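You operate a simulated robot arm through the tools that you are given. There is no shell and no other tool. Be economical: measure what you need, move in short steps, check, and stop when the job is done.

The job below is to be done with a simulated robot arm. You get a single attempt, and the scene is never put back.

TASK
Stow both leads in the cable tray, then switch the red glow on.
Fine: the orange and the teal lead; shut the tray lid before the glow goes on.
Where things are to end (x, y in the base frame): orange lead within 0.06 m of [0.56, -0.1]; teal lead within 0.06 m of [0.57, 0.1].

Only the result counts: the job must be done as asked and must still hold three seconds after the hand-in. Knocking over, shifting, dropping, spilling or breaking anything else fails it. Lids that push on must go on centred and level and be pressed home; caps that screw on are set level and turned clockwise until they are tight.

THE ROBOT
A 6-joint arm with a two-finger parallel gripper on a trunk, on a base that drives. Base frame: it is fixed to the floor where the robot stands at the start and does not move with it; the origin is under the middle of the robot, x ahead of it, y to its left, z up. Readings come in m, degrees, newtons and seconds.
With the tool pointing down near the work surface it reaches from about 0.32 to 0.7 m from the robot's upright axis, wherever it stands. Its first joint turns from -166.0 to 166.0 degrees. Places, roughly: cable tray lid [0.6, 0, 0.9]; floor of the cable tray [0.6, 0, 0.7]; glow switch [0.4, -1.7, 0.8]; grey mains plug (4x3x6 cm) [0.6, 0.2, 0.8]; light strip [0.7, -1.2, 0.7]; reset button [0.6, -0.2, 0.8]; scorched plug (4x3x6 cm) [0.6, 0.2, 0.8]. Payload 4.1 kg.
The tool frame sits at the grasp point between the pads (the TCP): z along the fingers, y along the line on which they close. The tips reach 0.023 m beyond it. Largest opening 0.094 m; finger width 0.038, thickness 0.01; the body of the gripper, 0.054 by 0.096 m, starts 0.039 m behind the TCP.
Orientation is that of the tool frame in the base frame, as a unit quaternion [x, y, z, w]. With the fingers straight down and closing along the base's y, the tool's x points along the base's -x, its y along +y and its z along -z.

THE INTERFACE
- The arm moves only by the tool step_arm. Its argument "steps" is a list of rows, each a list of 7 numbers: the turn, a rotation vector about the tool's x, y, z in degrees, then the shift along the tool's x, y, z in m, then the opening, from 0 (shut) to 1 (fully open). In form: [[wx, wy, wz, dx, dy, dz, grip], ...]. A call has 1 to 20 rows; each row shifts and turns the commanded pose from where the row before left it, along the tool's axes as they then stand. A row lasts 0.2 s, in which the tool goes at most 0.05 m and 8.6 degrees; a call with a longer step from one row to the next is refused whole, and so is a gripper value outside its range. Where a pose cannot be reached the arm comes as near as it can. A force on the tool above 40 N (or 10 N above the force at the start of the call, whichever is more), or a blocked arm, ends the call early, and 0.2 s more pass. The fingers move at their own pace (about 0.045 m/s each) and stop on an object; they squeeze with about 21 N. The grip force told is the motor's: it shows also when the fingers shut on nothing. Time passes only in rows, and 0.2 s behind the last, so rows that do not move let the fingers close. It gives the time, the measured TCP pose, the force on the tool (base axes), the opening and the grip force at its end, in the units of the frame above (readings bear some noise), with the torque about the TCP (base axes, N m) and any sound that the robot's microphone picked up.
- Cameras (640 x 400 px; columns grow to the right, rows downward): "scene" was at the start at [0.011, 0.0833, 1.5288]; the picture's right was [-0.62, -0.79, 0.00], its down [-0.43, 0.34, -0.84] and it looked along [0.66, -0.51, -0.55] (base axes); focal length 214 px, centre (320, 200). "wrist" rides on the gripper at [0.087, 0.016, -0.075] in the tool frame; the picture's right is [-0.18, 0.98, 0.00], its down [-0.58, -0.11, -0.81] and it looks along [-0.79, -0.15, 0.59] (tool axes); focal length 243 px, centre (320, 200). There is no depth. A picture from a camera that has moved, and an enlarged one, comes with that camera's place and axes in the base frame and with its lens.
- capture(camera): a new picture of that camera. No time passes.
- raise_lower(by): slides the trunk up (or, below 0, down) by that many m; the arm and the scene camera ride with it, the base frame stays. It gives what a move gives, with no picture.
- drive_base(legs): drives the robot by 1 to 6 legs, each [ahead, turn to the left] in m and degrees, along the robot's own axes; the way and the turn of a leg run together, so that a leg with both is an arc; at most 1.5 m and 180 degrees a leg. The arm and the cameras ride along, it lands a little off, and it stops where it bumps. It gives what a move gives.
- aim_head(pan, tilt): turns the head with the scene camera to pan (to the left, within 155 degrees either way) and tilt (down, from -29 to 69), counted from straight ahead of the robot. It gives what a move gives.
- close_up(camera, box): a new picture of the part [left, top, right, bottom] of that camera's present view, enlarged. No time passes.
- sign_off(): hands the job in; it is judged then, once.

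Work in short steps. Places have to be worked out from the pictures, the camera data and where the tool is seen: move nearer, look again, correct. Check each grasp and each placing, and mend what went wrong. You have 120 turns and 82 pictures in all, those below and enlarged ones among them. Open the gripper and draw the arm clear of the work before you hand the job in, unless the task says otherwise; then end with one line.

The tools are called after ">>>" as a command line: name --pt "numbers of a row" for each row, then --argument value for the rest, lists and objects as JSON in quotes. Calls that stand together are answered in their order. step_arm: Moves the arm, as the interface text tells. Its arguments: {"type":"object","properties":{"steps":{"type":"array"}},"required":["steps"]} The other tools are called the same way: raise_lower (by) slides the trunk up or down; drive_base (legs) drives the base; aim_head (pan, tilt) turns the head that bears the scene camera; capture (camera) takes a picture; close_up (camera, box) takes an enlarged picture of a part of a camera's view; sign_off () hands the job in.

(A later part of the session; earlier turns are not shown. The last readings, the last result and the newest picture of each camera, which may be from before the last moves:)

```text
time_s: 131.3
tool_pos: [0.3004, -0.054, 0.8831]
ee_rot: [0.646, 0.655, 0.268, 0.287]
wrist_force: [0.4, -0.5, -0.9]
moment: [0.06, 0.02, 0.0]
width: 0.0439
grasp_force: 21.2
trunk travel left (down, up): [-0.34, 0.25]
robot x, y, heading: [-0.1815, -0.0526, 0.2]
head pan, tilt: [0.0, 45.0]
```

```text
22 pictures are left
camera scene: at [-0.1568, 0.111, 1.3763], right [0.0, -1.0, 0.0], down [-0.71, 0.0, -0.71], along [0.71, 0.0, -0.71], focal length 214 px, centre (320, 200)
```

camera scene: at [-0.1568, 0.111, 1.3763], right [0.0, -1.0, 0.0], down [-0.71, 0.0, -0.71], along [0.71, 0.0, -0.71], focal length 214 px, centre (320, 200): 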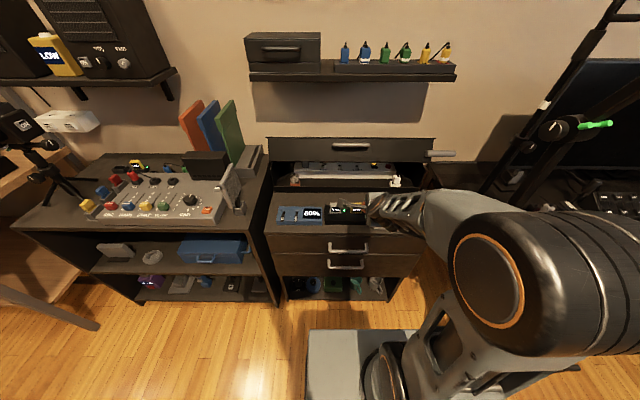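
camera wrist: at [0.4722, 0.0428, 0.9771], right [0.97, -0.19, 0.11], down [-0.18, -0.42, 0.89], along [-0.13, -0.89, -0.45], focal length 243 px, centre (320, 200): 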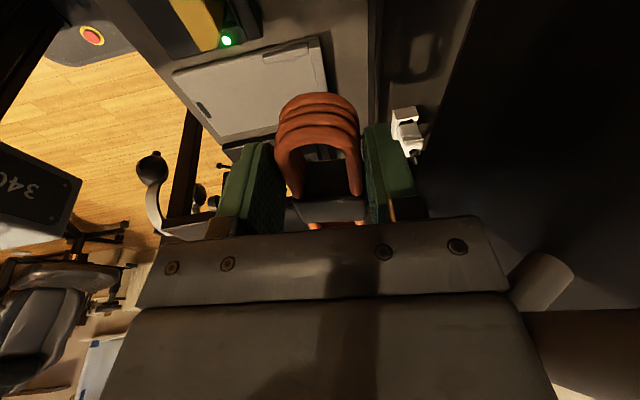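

Lid is now ~31° up, gap about 12 cm. I move to the gap entrance.

>>> step_arm --pt "0 0 0 -0.0015 0.03 0.023 0" --pt "0 0 0 -0.0015 0.03 0.023 0" --pt "0 0 0 -0.0015 0.03 0.023 0" --pt "0 0 0 -0.0015 0.03 0.023 0"

>>> capture --camera "wrist"

```text
time_s: 132.3
tool_pos: [0.4505, -0.0538, 0.9046]
ee_rot: [0.647, 0.653, 0.265, 0.292]
wrist_force: [-0.1, -0.3, -0.1]
moment: [0.07, -0.02, -0.03]
width: 0.0436
grasp_force: 21.4
out of reach, approached as far as the arm can: row 4
trunk travel left (down, up): [-0.34, 0.25]
robot x, y, heading: [-0.1831, -0.0593, -0.1]
head pan, tilt: [0.0, 45.0]
```

```text
21 pictures are left
camera wrist: at [0.408, 0.0359, 0.9641], right [0.68, -0.16, 0.72], down [-0.66, -0.56, 0.5], along [0.32, -0.81, -0.49], focal length 243 px, centre (320, 200)
```

wrist: 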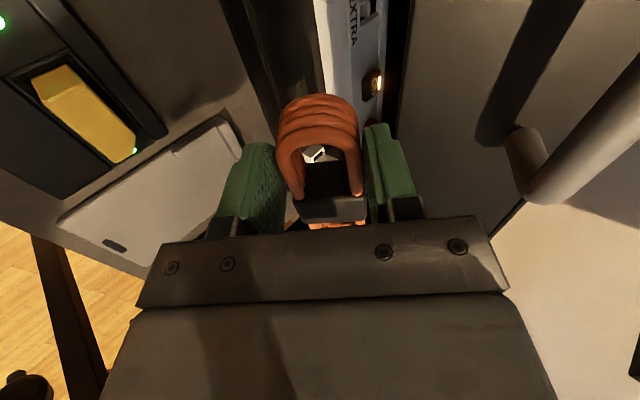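

The lead points into the gap. I keep the arm posture and use trunk and base: down 3 cm, then forward 9 cm (pushing the lid up slightly).

>>> raise_lower --by -0.03

>>> drive_base --legs '[[0.095, 0]]'

>>> capture --camera "wrist"

```text
time_s: 133.1
tool_pos: [0.4505, -0.0545, 0.8745]
ee_rot: [0.647, 0.652, 0.266, 0.292]
wrist_force: [-0.9, 0.1, -1.5]
moment: [0.07, 0.01, 0.02]
width: 0.0435
grasp_force: 21.8
trunk travel left (down, up): [-0.31, 0.28]
robot x, y, heading: [-0.1768, -0.056, -0.2]
head pan, tilt: [0.0, 45.0]
```

```text
time_s: 134.1
tool_pos: [0.5107, -0.0551, 0.8756]
ee_rot: [0.647, 0.653, 0.265, 0.291]
wrist_force: [-22.9, -0.9, 6.5]
moment: [0.46, -1.39, 0.53]
width: 0.0437
grasp_force: 21.1
trunk travel left (down, up): [-0.31, 0.28]
robot x, y, heading: [-0.114, -0.0572, -0.3]
head pan, tilt: [0.0, 45.0]
stopped in leg 1: the force on the tool passed its limit (the readings are from after the stop); the commanded pose is now the measured one
```

```text
20 pictures are left
camera wrist: at [0.4681, 0.0354, 0.9357], right [0.68, -0.16, 0.72], down [-0.66, -0.56, 0.5], along [0.32, -0.81, -0.48], focal length 243 px, centre (320, 200)
```

wrist: 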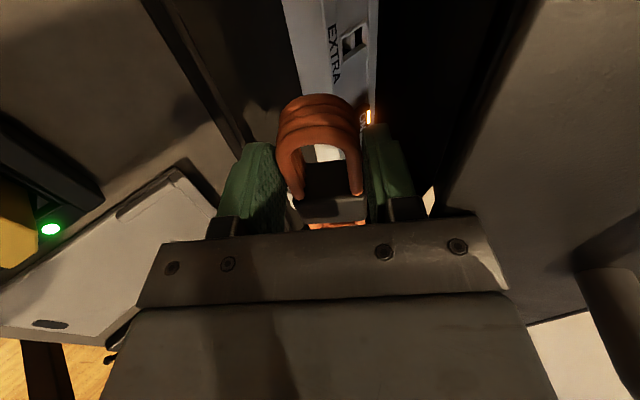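

Body corner presses on the lid panel. I ease back 1.5 cm, lower 2.5 cm, and try forward again so it slips under.

>>> drive_base --legs '[[-0.015, 0]]'

>>> raise_lower --by -0.025

>>> drive_base --legs '[[0.05, 0]]'

```text
time_s: 134.9
tool_pos: [0.4981, -0.0538, 0.8725]
ee_rot: [0.647, 0.654, 0.263, 0.29]
wrist_force: [-0.8, 0.2, -0.8]
moment: [0.03, 0.05, 0.0]
width: 0.0435
grasp_force: 20.9
trunk travel left (down, up): [-0.31, 0.28]
robot x, y, heading: [-0.1288, -0.0568, -0.2]
head pan, tilt: [0.0, 45.0]
```

```text
time_s: 135.6
tool_pos: [0.4977, -0.0538, 0.8487]
ee_rot: [0.647, 0.654, 0.264, 0.29]
wrist_force: [0.4, -0.6, -1.2]
moment: [0.04, 0.01, 0.01]
width: 0.0437
grasp_force: 21.0
trunk travel left (down, up): [-0.285, 0.305]
robot x, y, heading: [-0.1266, -0.0567, -0.1]
head pan, tilt: [0.0, 45.0]
```

```text
time_s: 136.5
tool_pos: [0.5476, -0.0548, 0.8491]
ee_rot: [0.648, 0.654, 0.263, 0.29]
wrist_force: [0.3, -0.4, -0.8]
moment: [0.06, -0.01, 0.0]
width: 0.0437
grasp_force: 20.9
trunk travel left (down, up): [-0.285, 0.305]
robot x, y, heading: [-0.0758, -0.0586, -0.1]
head pan, tilt: [0.0, 45.0]
```

Inside with no contact. I lower 3 cm and look.

>>> raise_lower --by -0.03

>>> capture --camera "wrist"

```text
time_s: 137.3
tool_pos: [0.549, -0.0554, 0.8183]
ee_rot: [0.647, 0.654, 0.264, 0.29]
wrist_force: [0.4, 0.4, -1.3]
moment: [0.03, 0.01, 0.01]
width: 0.0436
grasp_force: 21.0
trunk travel left (down, up): [-0.255, 0.335]
robot x, y, heading: [-0.0763, -0.0589, -0.1]
head pan, tilt: [0.0, 45.0]
```

```text
19 pictures are left
camera wrist: at [0.5061, 0.0355, 0.8788], right [0.68, -0.16, 0.71], down [-0.66, -0.56, 0.5], along [0.32, -0.81, -0.49], focal length 243 px, centre (320, 200)
```

wrist: 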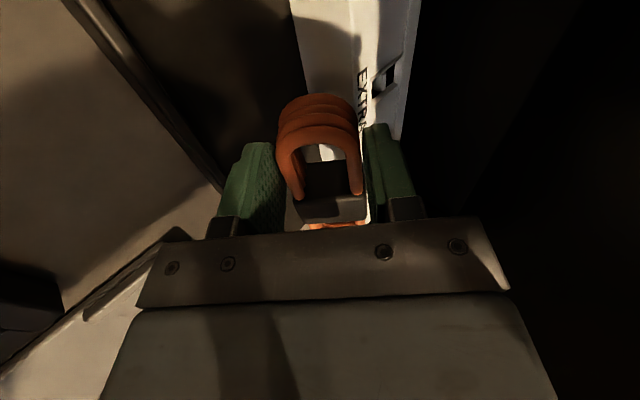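

Clear so far; a further 1.2 cm down, then release.

>>> raise_lower --by -0.012

>>> step_arm --pt "0 0 0 0 0 0 0.62" --pt "0 0 0 0 0 0 0.62" --pt "0 0 0 0 0 0 0.62"

>>> capture --camera "wrist"

```text
time_s: 137.9
tool_pos: [0.5487, -0.0546, 0.8076]
ee_rot: [0.648, 0.654, 0.263, 0.29]
wrist_force: [0.2, 1.0, -0.7]
moment: [0.05, 0.02, -0.02]
width: 0.0435
grasp_force: 21.5
trunk travel left (down, up): [-0.243, 0.347]
robot x, y, heading: [-0.0797, -0.0538, -0.1]
head pan, tilt: [0.0, 45.0]
```

```text
time_s: 138.7
tool_pos: [0.5495, -0.0548, 0.8067]
ee_rot: [0.647, 0.653, 0.264, 0.291]
wrist_force: [2.4, 0.2, 8.0]
moment: [0.14, 0.22, -0.05]
width: 0.0554
grasp_force: 0.1
trunk travel left (down, up): [-0.243, 0.347]
robot x, y, heading: [-0.0799, -0.0585, -0.1]
head pan, tilt: [0.0, 45.0]
```

```text
18 pictures are left
camera wrist: at [0.506, 0.0355, 0.8679], right [0.68, -0.16, 0.72], down [-0.66, -0.56, 0.5], along [0.32, -0.81, -0.49], focal length 243 px, centre (320, 200)
```

wrist: 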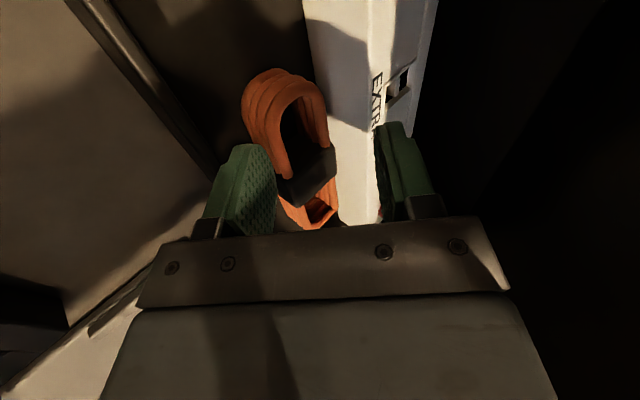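

The orange lead lies in the tray at about (0.567,-0.095), on target. I raise 5 cm (nudging the lid up), and back out.

>>> raise_lower --by 0.045

>>> drive_base --legs '[[-0.12, 0]]'

>>> capture --camera "scene"

```text
time_s: 139.6
tool_pos: [0.5478, -0.054, 0.8527]
ee_rot: [0.647, 0.654, 0.263, 0.291]
wrist_force: [0.8, 0.6, 0.3]
moment: [-0.03, 0.04, 0.02]
width: 0.0584
grasp_force: 0.0
trunk travel left (down, up): [-0.288, 0.302]
robot x, y, heading: [-0.0795, -0.0513, -0.4]
head pan, tilt: [0.0, 45.0]
```

```text
time_s: 140.8
tool_pos: [0.4273, -0.0536, 0.8511]
ee_rot: [0.648, 0.653, 0.263, 0.29]
wrist_force: [-0.2, -0.4, 0.3]
moment: [-0.07, -0.02, 0.04]
width: 0.0581
grasp_force: 0.0
trunk travel left (down, up): [-0.288, 0.302]
robot x, y, heading: [-0.2008, -0.0571, -0.3]
head pan, tilt: [0.0, 45.0]
```

```text
17 pictures are left
camera scene: at [-0.1773, 0.1111, 1.3243], right [0.0, -1.0, 0.0], down [-0.71, 0.0, -0.71], along [0.71, 0.0, -0.71], focal length 214 px, centre (320, 200)
```

scene: 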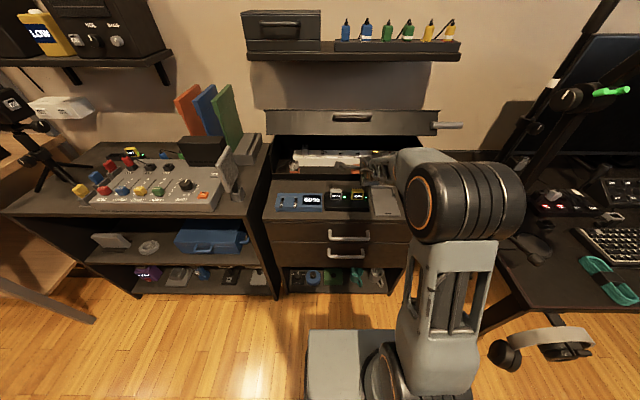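

Lid ~40° open, orange lead inside. Now for teal: I raise the trunk, return the tool to vertical and roll it back.

>>> drive_base --legs '[[-0.3, 0]]'

>>> raise_lower --by 0.172

>>> step_arm --pt "0 0 0 0 -0.025 -0.022 1" --pt "0 0 0 0 -0.025 -0.022 1" --pt "0 0 0 0 -0.025 -0.022 1" --pt "0 0 0 0 -0.025 -0.022 1" --pt "7 0 0 0 0 0.013 1" --pt "7 0 0 0 0 0.013 1" --pt "7 0 0 0 0 0.013 1" --pt "7 0 0 0 0 0.013 1" --pt "7 0 0 0 0 0.013 1" --pt "0 0 -8.5 0 0 0.005 1" --pt "0 0 -8.5 0 0 0.005 1" --pt "0 0 -8.5 0 0 0.005 1" --pt "0 0 -8.5 0 0 0 1" --pt "0 0 -8.5 0 0 0 1" --pt "0 0 -8.5 0 0 0 1" --pt "0 0 -8.5 0 0 0 1" --pt "0 0 -8.5 0 0 0 1" --pt "0 0 -8.5 0 0 0 1" --pt "0 0 -8.5 0 0 0 1"

>>> drive_base --legs '[[-0.35, 0], [0, -90], [0.72, 0], [0, 90]]'

```text
time_s: 142.8
tool_pos: [0.1275, -0.0546, 0.8524]
ee_rot: [0.648, 0.653, 0.263, 0.291]
wrist_force: [-0.5, 0.5, -0.4]
moment: [0.01, -0.02, 0.0]
width: 0.0584
grasp_force: 0.0
trunk travel left (down, up): [-0.288, 0.302]
robot x, y, heading: [-0.5014, -0.0541, -0.2]
head pan, tilt: [0.0, 45.0]
```

```text
time_s: 144.8
tool_pos: [0.1279, -0.0543, 1.0233]
ee_rot: [0.648, 0.652, 0.263, 0.291]
wrist_force: [-0.8, 0.4, 0.3]
moment: [0.02, 0.01, 0.0]
width: 0.0586
grasp_force: 0.2
trunk travel left (down, up): [-0.46, 0.13]
robot x, y, heading: [-0.5045, -0.0572, -0.3]
head pan, tilt: [0.0, 45.0]
```

```text
time_s: 148.8
tool_pos: [0.0167, -0.0302, 0.9229]
ee_rot: [0.054, 0.986, -0.048, 0.15]
wrist_force: [0.1, 0.6, 0.3]
moment: [0.0, 0.04, 0.01]
width: 0.0941
grasp_force: 0.1
out of reach, approached as far as the arm can: row 5, 7, 8, 9
trunk travel left (down, up): [-0.46, 0.13]
robot x, y, heading: [-0.5015, -0.0547, -0.6]
head pan, tilt: [0.0, 45.0]
```

```text
time_s: 162.2
tool_pos: [-0.3501, -0.7604, 0.9239]
ee_rot: [0.071, 0.985, -0.051, 0.149]
wrist_force: [0.4, -0.4, -0.6]
moment: [0.04, -0.04, 0.04]
width: 0.094
grasp_force: 0.0
trunk travel left (down, up): [-0.46, 0.13]
robot x, y, heading: [-0.8704, -0.7711, -2.1]
head pan, tilt: [0.0, 45.0]
```

I trim the orientation toward vertical, then drive forward to the desk.

>>> step_arm --pt "-1 5.5 -2.7 0 0 0 1" --pt "-1 5.5 -2.7 0 0 0 1" --pt "-2 5.5 -2.7 0 0 0 1"

>>> drive_base --legs '[[0, 2], [0.36, 0]]'

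>>> capture --camera "wrist"

```text
time_s: 163.0
tool_pos: [-0.3821, -0.7496, 0.8763]
ee_rot: [0.005, 0.996, -0.082, 0.032]
wrist_force: [0.5, -0.4, 0.2]
moment: [-0.03, 0.01, 0.02]
width: 0.0938
grasp_force: 0.0
out of reach, approached as far as the arm can: row 1, 2, 3
trunk travel left (down, up): [-0.46, 0.13]
robot x, y, heading: [-0.872, -0.7675, -2.1]
head pan, tilt: [0.0, 45.0]
```

```text
time_s: 165.7
tool_pos: [-0.0274, -0.7364, 0.876]
ee_rot: [-0.009, 0.996, -0.08, 0.035]
wrist_force: [-0.1, 0.9, 0.1]
moment: [-0.02, 0.0, 0.03]
width: 0.0939
grasp_force: 0.0
trunk travel left (down, up): [-0.46, 0.13]
robot x, y, heading: [-0.516, -0.7723, -0.2]
head pan, tilt: [0.0, 45.0]
```

```text
16 pictures are left
camera wrist: at [-0.1201, -0.7098, 0.9408], right [0.17, 0.97, -0.15], down [0.52, 0.04, 0.85], along [0.83, -0.22, -0.5], focal length 243 px, centre (320, 200)
```

wrist: 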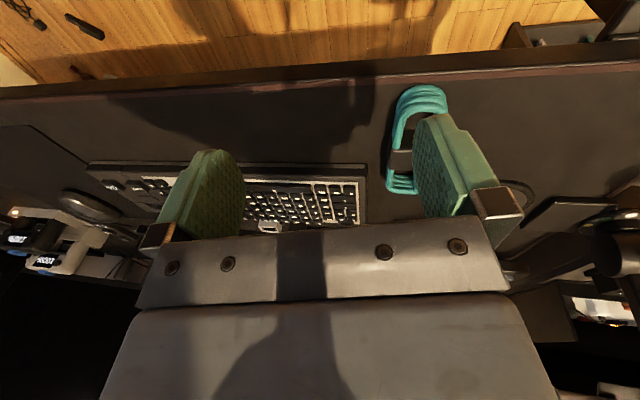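

Teal lead: centre ≈ (0.07,-0.683), along x. I line up over its near part (x≈0.05) and descend.

>>> step_arm --pt "0 0 0 -0.0257 0.0176 -0.001 0.82" --pt "0 0 0 -0.0257 0.0176 -0.001 0.82" --pt "0 0 0 -0.0257 0.0176 -0.001 0.82" --pt "0 0 0 0.0014 0.0032 0.0197 0.82" --pt "0 0 0 0.0014 0.0032 0.0197 0.82" --pt "0 0 0 0.0014 0.0032 0.0197 0.82"

>>> capture --camera "wrist"

```text
time_s: 167.1
tool_pos: [0.0382, -0.6849, 0.8042]
ee_rot: [-0.008, 0.996, -0.081, 0.035]
wrist_force: [0.9, -0.8, -0.6]
moment: [0.01, 0.02, 0.01]
width: 0.077
grasp_force: 0.1
out of reach, approached as far as the arm can: row 2, 3, 4
trunk travel left (down, up): [-0.46, 0.13]
robot x, y, heading: [-0.5138, -0.7714, -0.8]
head pan, tilt: [0.0, 45.0]
```

```text
15 pictures are left
camera wrist: at [-0.0543, -0.6574, 0.8687], right [0.17, 0.97, -0.15], down [0.52, 0.04, 0.85], along [0.83, -0.22, -0.5], focal length 243 px, centre (320, 200)
```

wrist: 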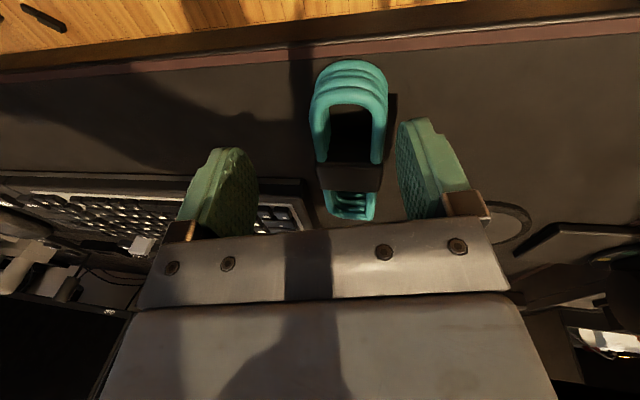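

Lead centre is y≈-0.673; I shift 1 cm, go down the last 2.8 cm, and close.

>>> step_arm --pt "0 0 0 0.0 0.012 -0.0015 0.82" --pt "0 0 0 0.001 0.0023 0.014 0.82" --pt "0 0 0 0.001 0.0023 0.014 0.82" --pt "0 0 0 0 0 0 0" --pt "0 0 0 0 0 0 0" --pt "0 0 0 0 0 0 0" --pt "0 0 0 0 0 0 0"

>>> step_arm --pt "0 0 0 0 -0.003 -0.02 0" --pt "0 0 0 0 -0.003 -0.02 0" --pt "0 0 0 0 -0.003 -0.02 0" --pt "0 0 0 0 -0.003 -0.02 0" --pt "0 0 0 0 -0.003 -0.02 0"

>>> capture --camera "wrist"

```text
time_s: 168.7
tool_pos: [0.037, -0.6729, 0.774]
ee_rot: [-0.009, 0.996, -0.081, 0.035]
wrist_force: [0.9, 0.9, 3.8]
moment: [0.12, 0.03, 0.01]
width: 0.0457
grasp_force: 21.0
trunk travel left (down, up): [-0.46, 0.13]
robot x, y, heading: [-0.5138, -0.7718, -0.6]
head pan, tilt: [0.0, 45.0]
```

```text
time_s: 169.9
tool_pos: [0.0233, -0.6739, 0.8692]
ee_rot: [-0.009, 0.995, -0.09, 0.04]
wrist_force: [0.3, 0.2, -1.4]
moment: [0.0, 0.07, -0.02]
width: 0.0452
grasp_force: 21.4
out of reach, approached as far as the arm can: row 4, 5
trunk travel left (down, up): [-0.46, 0.13]
robot x, y, heading: [-0.5145, -0.7733, -0.4]
head pan, tilt: [0.0, 45.0]
```

```text
14 pictures are left
camera wrist: at [-0.0697, -0.646, 0.9333], right [0.17, 0.97, -0.16], down [0.52, 0.05, 0.86], along [0.84, -0.23, -0.49], focal length 243 px, centre (320, 200)
```

wrist: 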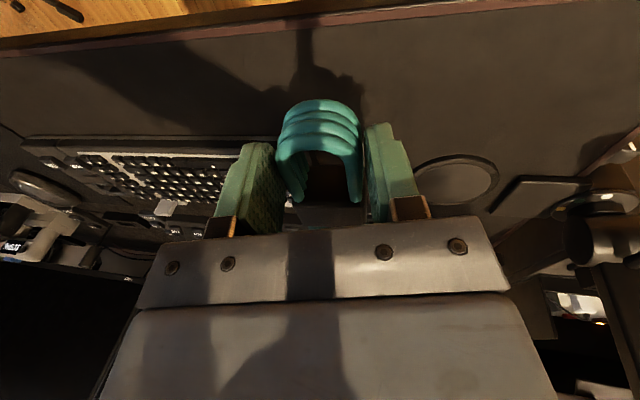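

Teal is held. I back away, roll 90°, tilt 45° forward, then drive to the tray.

>>> drive_base --legs '[[-0.36, 0]]'

>>> step_arm --pt "0 0 8.5 0 0 0 0" --pt "0 0 8.5 0 0 0 0" --pt "0 0 8.5 0 0 0 0" --pt "0 0 8.5 0 0 0 0" --pt "0 0 8.5 0 0 0 0" --pt "0 0 8.5 0 0 0 0" --pt "0 0 8.5 0 0 0 0" --pt "0 0 8.5 0 0 0 0" --pt "0 0 8.5 0 0 0 0" --pt "0 0 8.5 0 0 0 0" --pt "0 0 5 0 0 0 0" --pt "-7.5 0 0 0 0 -0.01 0" --pt "-7.5 0 0 0 0 -0.01 0" --pt "-7.5 0 0 0 0 -0.01 0" --pt "-7.5 0 0 0 0 0 0" --pt "-7.5 0 0 0 0 0 0" --pt "-7.5 0 0 0 0 0 0"

>>> drive_base --legs '[[0, 90], [0.84, 0], [0, -90], [0.45, 0]]'

```text
time_s: 172.2
tool_pos: [-0.3451, -0.6687, 0.8692]
ee_rot: [-0.013, 0.995, -0.09, 0.041]
wrist_force: [-1.0, -0.5, -1.5]
moment: [-0.03, 0.06, 0.0]
width: 0.0449
grasp_force: 21.2
trunk travel left (down, up): [-0.46, 0.13]
robot x, y, heading: [-0.8796, -0.7683, -0.1]
head pan, tilt: [0.0, 45.0]
```

```text
time_s: 175.8
tool_pos: [-0.3487, -0.6644, 0.8972]
ee_rot: [0.607, 0.671, 0.241, 0.351]
wrist_force: [0.3, 0.1, 0.1]
moment: [0.01, 0.0, 0.02]
width: 0.0447
grasp_force: 20.6
trunk travel left (down, up): [-0.46, 0.13]
robot x, y, heading: [-0.8797, -0.7713, -0.0]
head pan, tilt: [0.0, 45.0]
```

```text
time_s: 190.2
tool_pos: [0.0793, 0.1971, 0.898]
ee_rot: [0.593, 0.684, 0.247, 0.346]
wrist_force: [-0.4, -0.3, -1.0]
moment: [0.03, 0.01, -0.02]
width: 0.0436
grasp_force: 21.1
trunk travel left (down, up): [-0.46, 0.13]
robot x, y, heading: [-0.4454, 0.0675, 2.2]
head pan, tilt: [0.0, 45.0]
```

Slight heading error; I correct it, trim the tilt, shift y, and extend up/forward as before.

>>> drive_base --legs '[[0, -2.2]]'

>>> step_arm --pt "2.4 3.1 4.1 -0.025 0 0 0" --pt "2.4 3.1 4.1 -0.025 0 0 0" --pt "0 0 0 0 0.031 -0.002 0" --pt "0 0 0 0 0.031 -0.002 0" --pt "0 0 0 0 0.031 -0.002 0" --pt "0 0 0 0 0.031 -0.002 0" --pt "0 0 0 0 0.031 -0.002 0"

>>> raise_lower --by -0.14

>>> capture --camera "scene"

```text
time_s: 191.0
tool_pos: [0.0843, 0.1767, 0.8978]
ee_rot: [0.607, 0.672, 0.241, 0.35]
wrist_force: [-1.0, 0.8, -1.2]
moment: [0.01, 0.02, 0.0]
width: 0.0432
grasp_force: 21.4
trunk travel left (down, up): [-0.46, 0.13]
robot x, y, heading: [-0.4447, 0.0725, 0.4]
head pan, tilt: [0.0, 45.0]
```

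```text
time_s: 192.6
tool_pos: [0.1884, 0.1285, 1.0205]
ee_rot: [0.653, 0.655, 0.269, 0.27]
wrist_force: [0.1, -0.2, -0.1]
moment: [0.02, 0.0, -0.02]
width: 0.0435
grasp_force: 21.2
trunk travel left (down, up): [-0.46, 0.13]
robot x, y, heading: [-0.4417, 0.0715, 0.0]
head pan, tilt: [0.0, 45.0]
```

```text
time_s: 194.2
tool_pos: [0.1861, 0.1279, 0.8805]
ee_rot: [0.653, 0.654, 0.269, 0.27]
wrist_force: [-0.1, -0.1, -0.6]
moment: [0.06, 0.01, -0.01]
width: 0.0433
grasp_force: 20.6
trunk travel left (down, up): [-0.32, 0.27]
robot x, y, heading: [-0.4451, 0.0718, 0.2]
head pan, tilt: [0.0, 45.0]
```

```text
13 pictures are left
camera scene: at [-0.4231, 0.2362, 1.3563], right [0.0, -1.0, 0.0], down [-0.71, 0.0, -0.71], along [0.71, 0.0, -0.71], focal length 214 px, centre (320, 200)
```

scene: 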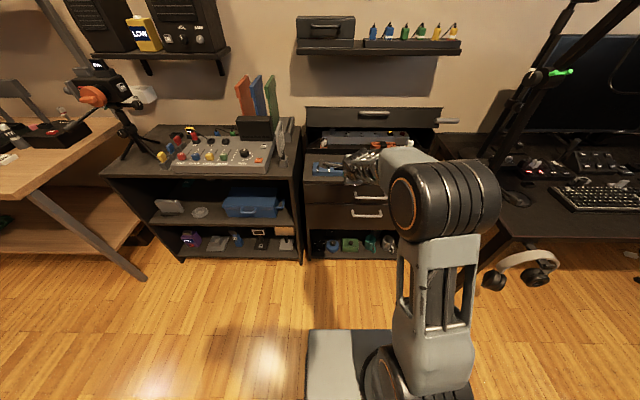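

The lid is slowly sinking (~26° now), but the gap (~11 cm) still suffices. I drive forward at this height to clear the charger, then lower at the gap and go in.

>>> drive_base --legs '[[0.265, 0]]'

>>> raise_lower --by -0.033

>>> capture --camera "wrist"

```text
time_s: 196.1
tool_pos: [0.4509, 0.1319, 0.8799]
ee_rot: [0.651, 0.656, 0.27, 0.269]
wrist_force: [0.2, -0.4, -0.7]
moment: [0.03, 0.05, -0.02]
width: 0.0434
grasp_force: 21.1
trunk travel left (down, up): [-0.32, 0.27]
robot x, y, heading: [-0.1812, 0.0682, 0.4]
head pan, tilt: [0.0, 45.0]
```

```text
time_s: 196.9
tool_pos: [0.4506, 0.1334, 0.8472]
ee_rot: [0.651, 0.656, 0.27, 0.27]
wrist_force: [0.7, 0.6, -0.7]
moment: [0.05, 0.02, -0.01]
width: 0.0431
grasp_force: 21.0
trunk travel left (down, up): [-0.287, 0.303]
robot x, y, heading: [-0.1808, 0.0712, 0.4]
head pan, tilt: [0.0, 45.0]
```

```text
12 pictures are left
camera wrist: at [0.409, 0.2203, 0.9114], right [0.7, -0.18, 0.69], down [-0.64, -0.58, 0.5], along [0.32, -0.79, -0.52], focal length 243 px, centre (320, 200)
```

wrist: 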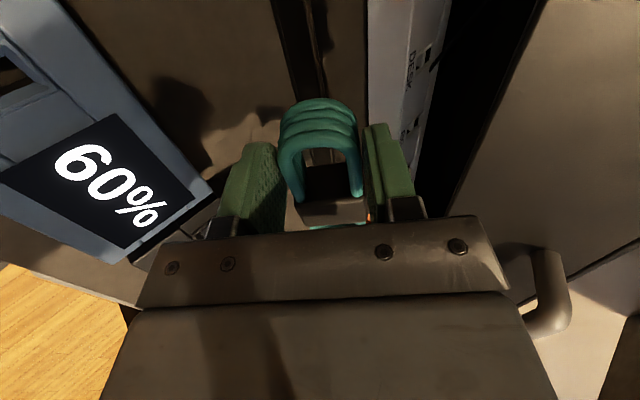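

Aligned with the gap. Forward 9.5 cm.

>>> drive_base --legs '[[0.097, 0]]'

```text
time_s: 197.9
tool_pos: [0.5028, 0.1331, 0.8426]
ee_rot: [0.657, 0.656, 0.262, 0.263]
wrist_force: [-28.3, -0.9, 2.9]
moment: [-0.04, -1.81, -0.76]
width: 0.0437
grasp_force: 20.6
trunk travel left (down, up): [-0.287, 0.303]
robot x, y, heading: [-0.1213, 0.0732, 0.4]
head pan, tilt: [0.0, 45.0]
stopped in leg 1: the force on the tool passed its limit (the readings are from after the stop); the commanded pose is now the measured one
```

The body's sloped top is under the panel edge. I raise 6 cm to push the lid up, then lower and go in.

>>> raise_lower --by 0.06

>>> raise_lower --by -0.054

>>> drive_base --legs '[[0.045, 0]]'

```text
time_s: 198.9
tool_pos: [0.5074, 0.1347, 0.9025]
ee_rot: [0.657, 0.656, 0.263, 0.264]
wrist_force: [-0.1, -0.3, -1.0]
moment: [0.04, 0.02, -0.02]
width: 0.0433
grasp_force: 20.7
trunk travel left (down, up): [-0.347, 0.243]
robot x, y, heading: [-0.1222, 0.0687, 0.5]
head pan, tilt: [0.0, 45.0]
```

```text
time_s: 199.9
tool_pos: [0.507, 0.1333, 0.8488]
ee_rot: [0.656, 0.657, 0.263, 0.265]
wrist_force: [-0.4, 0.4, -1.3]
moment: [0.06, 0.04, -0.02]
width: 0.0433
grasp_force: 20.7
trunk travel left (down, up): [-0.293, 0.297]
robot x, y, heading: [-0.1185, 0.0751, 0.3]
head pan, tilt: [0.0, 45.0]
```

```text
time_s: 200.8
tool_pos: [0.5513, 0.1327, 0.8476]
ee_rot: [0.656, 0.656, 0.263, 0.263]
wrist_force: [-0.6, 0.8, -1.2]
moment: [0.07, 0.03, 0.01]
width: 0.0435
grasp_force: 21.5
trunk travel left (down, up): [-0.293, 0.297]
robot x, y, heading: [-0.0769, 0.072, 0.3]
head pan, tilt: [0.0, 45.0]
```

Inside. I lower 4 cm and release the teal lead.

>>> raise_lower --by -0.04

>>> step_arm --pt "0 0 0 0 0 0 0.62" --pt "0 0 0 0 0 0 0.62" --pt "0 0 0 0 0 0 0.62"

>>> capture --camera "wrist"

```text
time_s: 201.6
tool_pos: [0.5522, 0.1328, 0.8071]
ee_rot: [0.657, 0.656, 0.263, 0.263]
wrist_force: [0.5, -0.3, -0.7]
moment: [0.05, 0.04, 0.05]
width: 0.0434
grasp_force: 20.9
trunk travel left (down, up): [-0.253, 0.337]
robot x, y, heading: [-0.079, 0.0705, 0.4]
head pan, tilt: [0.0, 45.0]
```

```text
time_s: 202.4
tool_pos: [0.5517, 0.1335, 0.8088]
ee_rot: [0.656, 0.656, 0.263, 0.264]
wrist_force: [0.0, 0.7, -0.1]
moment: [0.02, 0.02, 0.03]
width: 0.0582
grasp_force: 0.1
trunk travel left (down, up): [-0.253, 0.337]
robot x, y, heading: [-0.0774, 0.0732, 0.7]
head pan, tilt: [0.0, 45.0]
```

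```text
11 pictures are left
camera wrist: at [0.5111, 0.2209, 0.8736], right [0.71, -0.18, 0.68], down [-0.64, -0.58, 0.51], along [0.3, -0.79, -0.53], focal length 243 px, centre (320, 200)
```

wrist: 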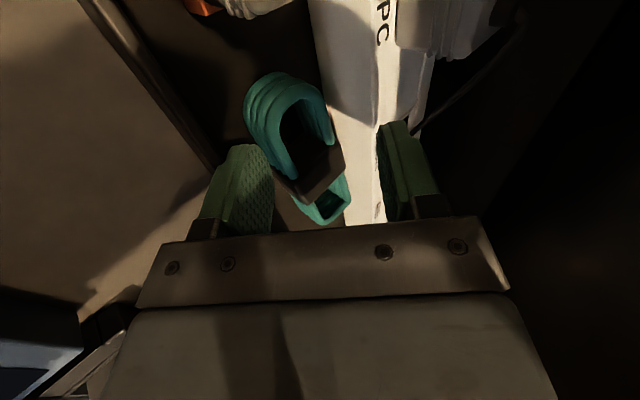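

Teal lies at about (0.575, 0.09), on target. I withdraw, close the fingers, raise the trunk and position above the lid to press it shut.

>>> raise_lower --by 0.043

>>> drive_base --legs '[[-0.16, 0]]'

>>> raise_lower --by 0.24

>>> step_arm --pt "0 0 0 -0.025 0 0 0" --pt "0 0 0 -0.025 0 0 0" --pt "0 0 0 -0.025 0 0 0" --pt "0 0 0 -0.025 0 0 0" --pt "0 0 0 -0.02 0 0 0"

>>> capture --camera "scene"

```text
time_s: 203.3
tool_pos: [0.5509, 0.1343, 0.851]
ee_rot: [0.656, 0.657, 0.262, 0.264]
wrist_force: [0.4, 0.0, 0.8]
moment: [0.01, 0.0, -0.01]
width: 0.0583
grasp_force: 0.1
trunk travel left (down, up): [-0.296, 0.294]
robot x, y, heading: [-0.0743, 0.0712, 0.4]
head pan, tilt: [0.0, 45.0]
```

```text
time_s: 204.7
tool_pos: [0.3902, 0.1322, 0.8521]
ee_rot: [0.656, 0.657, 0.263, 0.263]
wrist_force: [1.2, 0.7, -0.1]
moment: [0.0, 0.0, -0.01]
width: 0.0584
grasp_force: 0.0
trunk travel left (down, up): [-0.296, 0.294]
robot x, y, heading: [-0.2392, 0.0696, 0.3]
head pan, tilt: [0.0, 45.0]
```

```text
time_s: 207.2
tool_pos: [0.3899, 0.1324, 1.0916]
ee_rot: [0.655, 0.657, 0.262, 0.264]
wrist_force: [0.0, 0.2, -0.5]
moment: [0.03, 0.01, 0.01]
width: 0.0584
grasp_force: 0.1
trunk travel left (down, up): [-0.536, 0.054]
robot x, y, heading: [-0.2358, 0.0686, 0.3]
head pan, tilt: [0.0, 45.0]
```

```text
time_s: 208.4
tool_pos: [0.373, 0.0704, 1.065]
ee_rot: [0.657, 0.653, 0.257, 0.273]
wrist_force: [-0.3, 0.1, 1.0]
moment: [0.0, 0.02, 0.01]
width: 0.0003
grasp_force: 20.6
out of reach, approached as far as the arm can: row 2, 3, 4, 5
trunk travel left (down, up): [-0.536, 0.054]
robot x, y, heading: [-0.2391, 0.0675, 0.5]
head pan, tilt: [0.0, 45.0]
```

```text
10 pictures are left
camera scene: at [-0.2167, 0.2373, 1.5723], right [0.01, -1.0, 0.0], down [-0.71, -0.01, -0.71], along [0.71, 0.01, -0.71], focal length 214 px, centre (320, 200)
```

scene: 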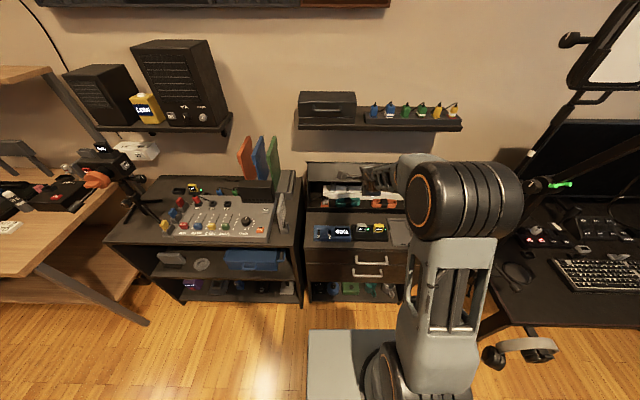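

Lid at ~42°. I go up 3 cm, forward 17 cm to be above it, then lower the trunk onto it.

>>> raise_lower --by 0.03

>>> drive_base --legs '[[0.17, 0]]'

>>> raise_lower --by -0.12

>>> capture --camera "scene"

```text
time_s: 209.1
tool_pos: [0.374, 0.0701, 1.0948]
ee_rot: [0.657, 0.654, 0.257, 0.273]
wrist_force: [0.7, -0.4, -0.3]
moment: [0.0, -0.02, 0.0]
width: 0.0002
grasp_force: 20.9
trunk travel left (down, up): [-0.566, 0.024]
robot x, y, heading: [-0.2377, 0.0693, 0.6]
head pan, tilt: [0.0, 45.0]
```

```text
time_s: 210.6
tool_pos: [0.5459, 0.0694, 1.0942]
ee_rot: [0.658, 0.653, 0.257, 0.272]
wrist_force: [0.0, 0.7, 0.5]
moment: [-0.01, 0.0, 0.01]
width: 0.0004
grasp_force: 20.9
trunk travel left (down, up): [-0.566, 0.024]
robot x, y, heading: [-0.0636, 0.0708, 0.5]
head pan, tilt: [0.0, 45.0]
```

```text
time_s: 211.7
tool_pos: [0.5393, 0.0707, 1.0102]
ee_rot: [0.656, 0.652, 0.261, 0.276]
wrist_force: [-36.1, -0.7, 22.0]
moment: [0.23, -0.16, 0.39]
width: 0.0
grasp_force: 21.1
trunk travel left (down, up): [-0.473, 0.117]
robot x, y, heading: [-0.0667, 0.0703, 0.3]
head pan, tilt: [0.0, 45.0]
stopped: the force on the tool passed its limit (the readings are from after the stop); the commanded pose is now the measured one
```

```text
9 pictures are left
camera scene: at [-0.0526, 0.2381, 1.5096], right [0.01, -1.0, 0.0], down [-0.7, 0.0, -0.71], along [0.71, 0.0, -0.7], focal length 214 px, centre (320, 200)
```

scene: 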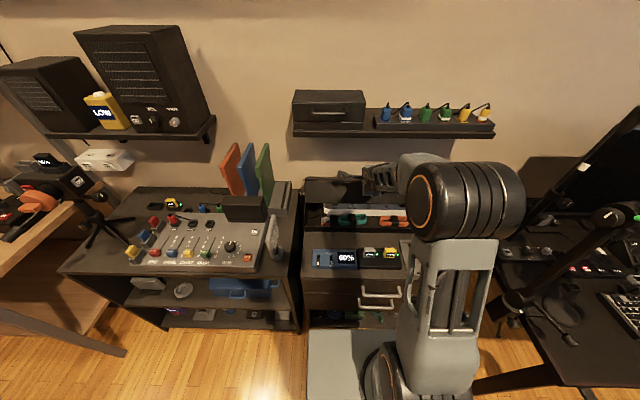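

Pressing moves the lid (now ~32°) but hits the force limit; the lid seems damped. I move contact nearer its front edge and press slowly with the arm.

>>> drive_base --legs '[[-0.025, 0]]'

>>> step_arm --pt "0 0 0 0 -0.005 0.004 0" --pt "0 0 0 0 -0.005 0.004 0" --pt "0 0 0 0 -0.005 0.004 0" --pt "0 0 0 0 -0.005 0.004 0" --pt "0 0 0 0 -0.005 0.004 0" --pt "0 0 0 0 -0.005 0.004 0" --pt "0 0 0 0 -0.005 0.004 0" --pt "0 0 0 0 -0.005 0.004 0" --pt "0 0 0 0 -0.005 0.004 0" --pt "0 0 0 0 -0.005 0.004 0" --pt "0 0 0 0 -0.005 0.004 0" --pt "0 0 0 0 -0.005 0.004 0"

```text
time_s: 212.5
tool_pos: [0.5199, 0.0707, 1.0048]
ee_rot: [0.657, 0.653, 0.259, 0.274]
wrist_force: [-0.1, -0.9, 0.4]
moment: [0.0, -0.01, 0.01]
width: 0.0
grasp_force: 20.8
trunk travel left (down, up): [-0.473, 0.117]
robot x, y, heading: [-0.0906, 0.0726, 0.4]
head pan, tilt: [0.0, 45.0]
```

```text
time_s: 215.1
tool_pos: [0.5064, 0.069, 0.9442]
ee_rot: [0.658, 0.655, 0.256, 0.269]
wrist_force: [-28.3, 0.2, 5.4]
moment: [0.04, 0.2, 0.03]
width: 0.0
grasp_force: 21.0
out of reach, approached as far as the arm can: row 6, 7, 8, 9
trunk travel left (down, up): [-0.473, 0.117]
robot x, y, heading: [-0.0914, 0.0724, 0.5]
head pan, tilt: [0.0, 45.0]
stopped in row 12: the force on the tool passed its limit (the readings are from after the stop); the commanded pose is now the measured one
```

I check where the tip is relative to the lid.

>>> close_up --camera "scene" --box '[290, 150, 450, 260]'

>>> capture --camera "wrist"

```text
3.64 times, centred on (370, 205) of scene
camera zoom: at [-0.0746, 0.2381, 1.5096], right [0.01, -1.0, 0.0], down [-0.7, -0.01, -0.71], along [0.71, 0.01, -0.7], focal length 780 px, centre (138, 182)
```

zoom: 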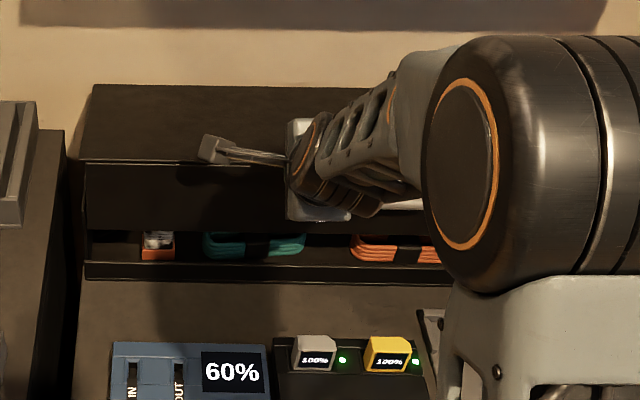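

```text
7 pictures are left
camera wrist: at [0.4674, 0.158, 1.0077], right [0.71, -0.18, 0.68], down [-0.64, -0.57, 0.52], along [0.29, -0.8, -0.52], focal length 243 px, centre (320, 200)
```

wrist: 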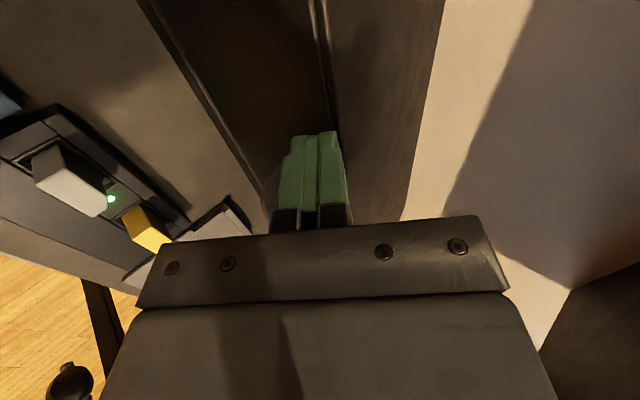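

Lid is down to ~15°, both leads in place inside; the tip slid in front of the panel. I raise, move 5 cm forward over the lid top, and press down again.

>>> raise_lower --by 0.045

>>> drive_base --legs '[[0.035, 0]]'

>>> raise_lower --by -0.035

>>> raise_lower --by -0.02

>>> raise_lower --by -0.02

```text
time_s: 216.0
tool_pos: [0.5126, 0.0687, 0.9893]
ee_rot: [0.657, 0.654, 0.258, 0.272]
wrist_force: [0.0, 0.7, 0.2]
moment: [0.01, 0.0, -0.01]
width: 0.0001
grasp_force: 21.2
trunk travel left (down, up): [-0.518, 0.072]
robot x, y, heading: [-0.0928, 0.0726, 0.6]
head pan, tilt: [0.0, 45.0]
```

```text
time_s: 216.9
tool_pos: [0.547, 0.0697, 0.9886]
ee_rot: [0.657, 0.654, 0.257, 0.272]
wrist_force: [-0.4, -0.2, 0.0]
moment: [0.01, -0.02, 0.0]
width: 0.0
grasp_force: 21.1
trunk travel left (down, up): [-0.518, 0.072]
robot x, y, heading: [-0.0574, 0.069, 0.4]
head pan, tilt: [0.0, 45.0]
```

```text
time_s: 217.7
tool_pos: [0.5463, 0.0691, 0.9551]
ee_rot: [0.658, 0.654, 0.257, 0.272]
wrist_force: [-0.2, 0.1, 0.6]
moment: [0.01, -0.01, -0.01]
width: 0.0001
grasp_force: 21.6
trunk travel left (down, up): [-0.483, 0.107]
robot x, y, heading: [-0.0561, 0.0719, 0.5]
head pan, tilt: [0.0, 45.0]
```

```text
time_s: 218.3
tool_pos: [0.5464, 0.0689, 0.9355]
ee_rot: [0.657, 0.654, 0.257, 0.273]
wrist_force: [0.2, -1.1, 0.0]
moment: [-0.01, -0.01, 0.02]
width: 0.0
grasp_force: 20.8
trunk travel left (down, up): [-0.463, 0.127]
robot x, y, heading: [-0.0542, 0.07, 0.4]
head pan, tilt: [0.0, 45.0]
```

```text
time_s: 219.0
tool_pos: [0.5453, 0.069, 0.9147]
ee_rot: [0.658, 0.653, 0.257, 0.273]
wrist_force: [-0.2, -0.1, 0.5]
moment: [0.01, 0.0, 0.01]
width: 0.0
grasp_force: 20.9
trunk travel left (down, up): [-0.443, 0.147]
robot x, y, heading: [-0.0567, 0.0699, 0.2]
head pan, tilt: [0.0, 45.0]
```

The lid yields; I keep pressing in small steps until it is firmly home.

>>> raise_lower --by -0.015

>>> raise_lower --by -0.015

>>> close_up --camera "scene" --box '[290, 150, 450, 260]'

```text
time_s: 219.6
tool_pos: [0.5466, 0.0695, 0.8999]
ee_rot: [0.658, 0.653, 0.258, 0.272]
wrist_force: [-0.3, -0.5, 0.1]
moment: [-0.03, 0.04, 0.02]
width: 0.0004
grasp_force: 21.7
trunk travel left (down, up): [-0.428, 0.162]
robot x, y, heading: [-0.0565, 0.0713, 0.4]
head pan, tilt: [0.0, 45.0]
```

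```text
time_s: 220.2
tool_pos: [0.5469, 0.0691, 0.8892]
ee_rot: [0.657, 0.652, 0.261, 0.276]
wrist_force: [-5.9, 0.2, 27.4]
moment: [0.45, -0.15, 0.11]
width: 0.0002
grasp_force: 21.4
trunk travel left (down, up): [-0.413, 0.177]
robot x, y, heading: [-0.0551, 0.0704, 0.6]
head pan, tilt: [0.0, 45.0]
```

```text
3.64 times, centred on (370, 205) of scene
camera zoom: at [-0.0383, 0.2383, 1.4502], right [0.01, -1.0, 0.0], down [-0.71, 0.0, -0.71], along [0.71, 0.0, -0.71], focal length 780 px, centre (138, 182)
```

zoom: 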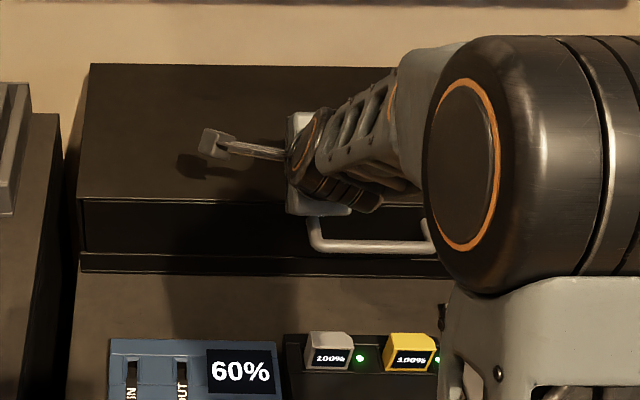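

The lid is shut (firm 27 N contact). I lift off, back away and drive around toward the glow switch.

>>> raise_lower --by 0.13

>>> drive_base --legs '[[-0.75, 0], [0, -90], [1.42, 0], [0, 90]]'

>>> aim_head --pan -15 --tilt 25

>>> capture --camera "scene"

```text
time_s: 221.8
tool_pos: [0.5463, 0.0696, 1.015]
ee_rot: [0.658, 0.654, 0.257, 0.272]
wrist_force: [1.1, 0.1, -0.5]
moment: [-0.02, -0.01, 0.04]
width: 0.0
grasp_force: 21.4
trunk travel left (down, up): [-0.543, 0.047]
robot x, y, heading: [-0.0572, 0.0704, 0.2]
head pan, tilt: [0.0, 45.0]
```

```text
time_s: 240.3
tool_pos: [-0.2885, -1.3819, 1.015]
ee_rot: [0.676, 0.635, 0.249, 0.279]
wrist_force: [-0.2, -0.2, 1.0]
moment: [0.02, -0.01, -0.04]
width: 0.0
grasp_force: 20.9
trunk travel left (down, up): [-0.543, 0.047]
robot x, y, heading: [-0.8889, -1.3442, -3.1]
head pan, tilt: [0.0, 45.0]
```

```text
time_s: 241.2
tool_pos: [-0.2884, -1.3821, 1.0142]
ee_rot: [0.676, 0.635, 0.249, 0.28]
wrist_force: [0.7, 0.4, 0.5]
moment: [-0.01, 0.02, 0.01]
width: 0.0
grasp_force: 20.7
trunk travel left (down, up): [-0.543, 0.047]
robot x, y, heading: [-0.8884, -1.3503, -3.0]
head pan, tilt: [-15.0, 25.0]
```

```text
5 pictures are left
camera scene: at [-0.8526, -1.2038, 1.6102], right [-0.31, -0.95, 0.0], down [-0.4, 0.13, -0.91], along [0.86, -0.28, -0.42], focal length 214 px, centre (320, 200)
```

scene: 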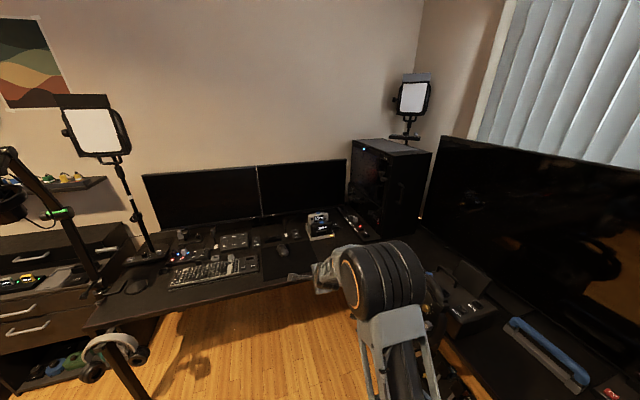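

The switch should be near pixel (332,224); I enlarge that area.

>>> close_up --camera "scene" --box '[290, 195, 390, 260]'

```text
6.15 times, centred on (340, 228) of scene
camera zoom: at [-0.8526, -1.2038, 1.6102], right [-0.31, -0.95, 0.0], down [-0.4, 0.13, -0.91], along [0.86, -0.28, -0.42], focal length 1320 px, centre (197, 31)
```

zoom: 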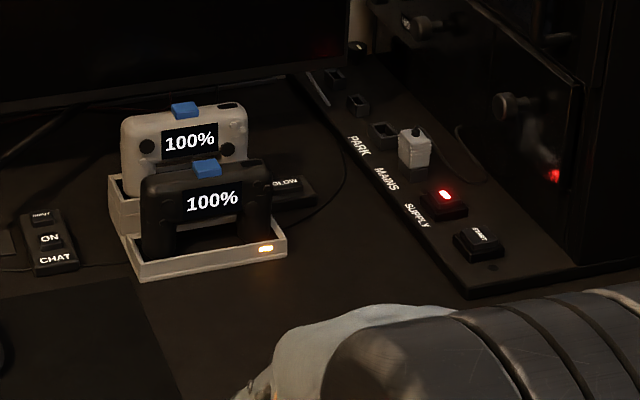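

The GLOW button is at about (0.412,-1.731), just right of the controller dock. I'll press it from above with the camera on the free (right) side, so I bring the tool vertical and roll it around here in the open.

>>> step_arm --pt "0 0 0 0 -0.025 -0.022 0" --pt "0 0 0 0 -0.025 -0.022 0" --pt "0 0 0 0 -0.025 -0.022 0" --pt "0 0 0 0 -0.025 -0.015 0" --pt "7 0 0 0 0 0.013 0" --pt "7 0 0 0 0 0.013 0" --pt "7 0 0 0 0 0.013 0" --pt "7 0 0 0 0 0.013 0" --pt "7 0 0 0 0 0.013 0" --pt "0 0 -8.5 0 0 0.008 0" --pt "0 0 -8.5 0 0 0.008 0" --pt "0 0 -8.5 0 0 0.008 0" --pt "0 0 -8.5 0 0 0 0" --pt "0 0 -8.5 0 0 0 0" --pt "0 0 -8.5 0 0 0 0" --pt "0 0 -8.5 0 0 0 0" --pt "0 0 -8.5 0 0 0 0" --pt "0 0 -8.5 0 0 0 0" --pt "0 0 -8.5 0 0 0 0"

>>> step_arm --pt "0 0 -8.5 0 0 0 0" --pt "0 0 -8.5 0 0 0 0" --pt "0 0 -8.5 0 0 0 0" --pt "0 0 -8.5 0 0 0 0" --pt "0 0 -8.5 0 0 0 0" --pt "0 0 -8.5 0 0 0 0" --pt "0 0 -8.5 0 0 0 0" --pt "0 0 -8.5 0 0 0 0" --pt "0 0 -8.5 0 0 0 0" --pt "0 0 -8.5 0 0 0 0" --pt "0 0 -8.5 0 0 0 0"

```text
time_s: 245.2
tool_pos: [-0.3795, -1.3731, 0.9303]
ee_rot: [0.072, 0.991, 0.001, 0.112]
wrist_force: [0.0, -0.6, 0.2]
moment: [0.03, -0.02, 0.04]
width: 0.0
grasp_force: 20.5
out of reach, approached as far as the arm can: row 6
trunk travel left (down, up): [-0.543, 0.047]
robot x, y, heading: [-0.8915, -1.3462, -3.0]
head pan, tilt: [-15.0, 25.0]
```

```text
time_s: 247.6
tool_pos: [-0.3809, -1.3723, 0.9318]
ee_rot: [-0.672, 0.732, -0.082, 0.076]
wrist_force: [0.1, -0.2, -0.1]
moment: [0.02, 0.0, -0.01]
width: 0.0001
grasp_force: 21.1
trunk travel left (down, up): [-0.543, 0.047]
robot x, y, heading: [-0.8917, -1.3477, -2.7]
head pan, tilt: [-15.0, 25.0]
```

Tool is vertical (13° forward lean) with the camera on the right. I drive in toward the desk at a slight right heading.

>>> drive_base --legs '[[0, -10], [0.64, 0]]'

>>> capture --camera "wrist"

```text
time_s: 251.9
tool_pos: [0.2358, -1.6072, 0.9312]
ee_rot: [-0.604, 0.789, -0.088, 0.069]
wrist_force: [-0.6, 0.3, -0.8]
moment: [0.0, 0.0, -0.02]
width: 0.0
grasp_force: 21.2
trunk travel left (down, up): [-0.543, 0.047]
robot x, y, heading: [-0.2595, -1.4924, -13.2]
head pan, tilt: [-15.0, 25.0]
```

```text
3 pictures are left
camera wrist: at [0.1818, -1.6815, 1.0003], right [-0.88, 0.43, -0.22], down [0.08, 0.58, 0.81], along [0.47, 0.69, -0.54], focal length 243 px, centre (320, 200)
```

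wrist: 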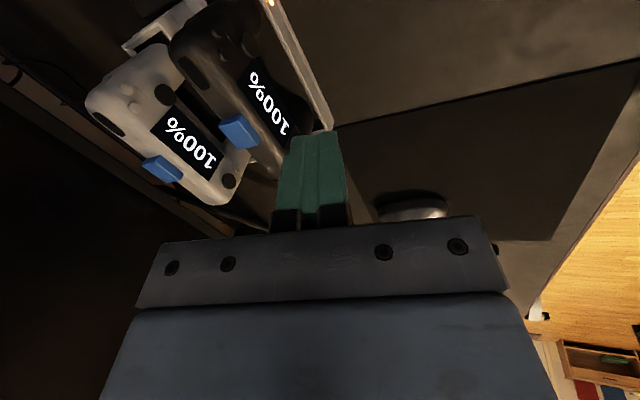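

I see the dock's right end at y≈-1.65 to -1.69. I move level to above the GLOW button.

>>> step_arm --pt "0 0 0 0.01225 -0.03 0.0068 0" --pt "0 0 0 0.01225 -0.03 0.0068 0" --pt "0 0 0 0.01225 -0.03 0.0068 0" --pt "0 0 0 0.01225 -0.03 0.0068 0" --pt "0 0 0 0.01225 -0.03 0.0068 0" --pt "0 0 0 0.01225 -0.03 0.0068 0"

>>> capture --camera "wrist"

```text
time_s: 253.3
tool_pos: [0.395, -1.7269, 0.9304]
ee_rot: [-0.603, 0.79, -0.087, 0.069]
wrist_force: [0.5, -0.2, 0.1]
moment: [0.0, 0.02, 0.03]
width: 0.0
grasp_force: 20.8
trunk travel left (down, up): [-0.543, 0.047]
robot x, y, heading: [-0.2592, -1.4892, -12.7]
head pan, tilt: [-15.0, 25.0]
```

```text
2 pictures are left
camera wrist: at [0.3408, -1.8013, 0.9996], right [-0.88, 0.43, -0.22], down [0.08, 0.58, 0.81], along [0.47, 0.69, -0.54], focal length 243 px, centre (320, 200)
```

wrist: 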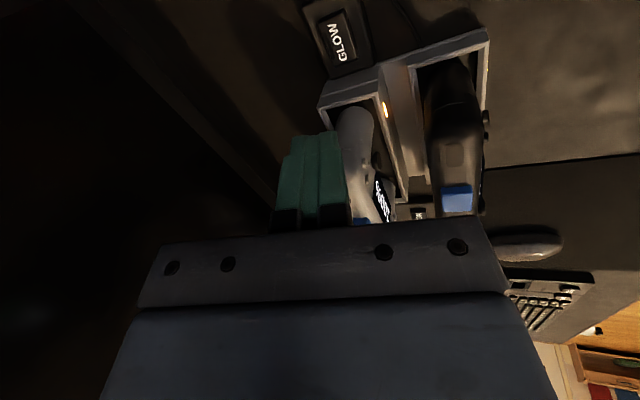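

GLOW button confirmed at (0.413,-1.732), clear of the dock. I descend over it, then press gently in small steps.

>>> step_arm --pt "0 0 0 0 -0.0133 0.003 0" --pt "0 0 0 0 0.0049 0.0215 0" --pt "0 0 0 0 0.0049 0.0215 0" --pt "0 0 0 0 0.0049 0.0215 0" --pt "0 0 0 0 0.0049 0.0215 0" --pt "0 0 0 0 0.0049 0.0215 0"

>>> step_arm --pt "0 0 0 0 0.0009 0.0039 0" --pt "0 0 0 0 0.0009 0.0039 0" --pt "0 0 0 0 0.0009 0.0039 0" --pt "0 0 0 0 0.0009 0.0039 0"

```text
time_s: 254.7
tool_pos: [0.4076, -1.7296, 0.8218]
ee_rot: [-0.604, 0.789, -0.089, 0.07]
wrist_force: [-0.3, 0.6, -0.1]
moment: [0.02, -0.01, -0.02]
width: 0.0002
grasp_force: 21.1
trunk travel left (down, up): [-0.543, 0.047]
robot x, y, heading: [-0.2597, -1.4937, -13.2]
head pan, tilt: [-15.0, 25.0]
```

```text
time_s: 255.7
tool_pos: [0.4074, -1.7286, 0.8065]
ee_rot: [-0.604, 0.789, -0.089, 0.069]
wrist_force: [-0.2, 0.1, 0.2]
moment: [-0.01, -0.02, 0.02]
width: 0.0
grasp_force: 21.0
trunk travel left (down, up): [-0.543, 0.047]
robot x, y, heading: [-0.2618, -1.4861, -12.9]
head pan, tilt: [-15.0, 25.0]
```

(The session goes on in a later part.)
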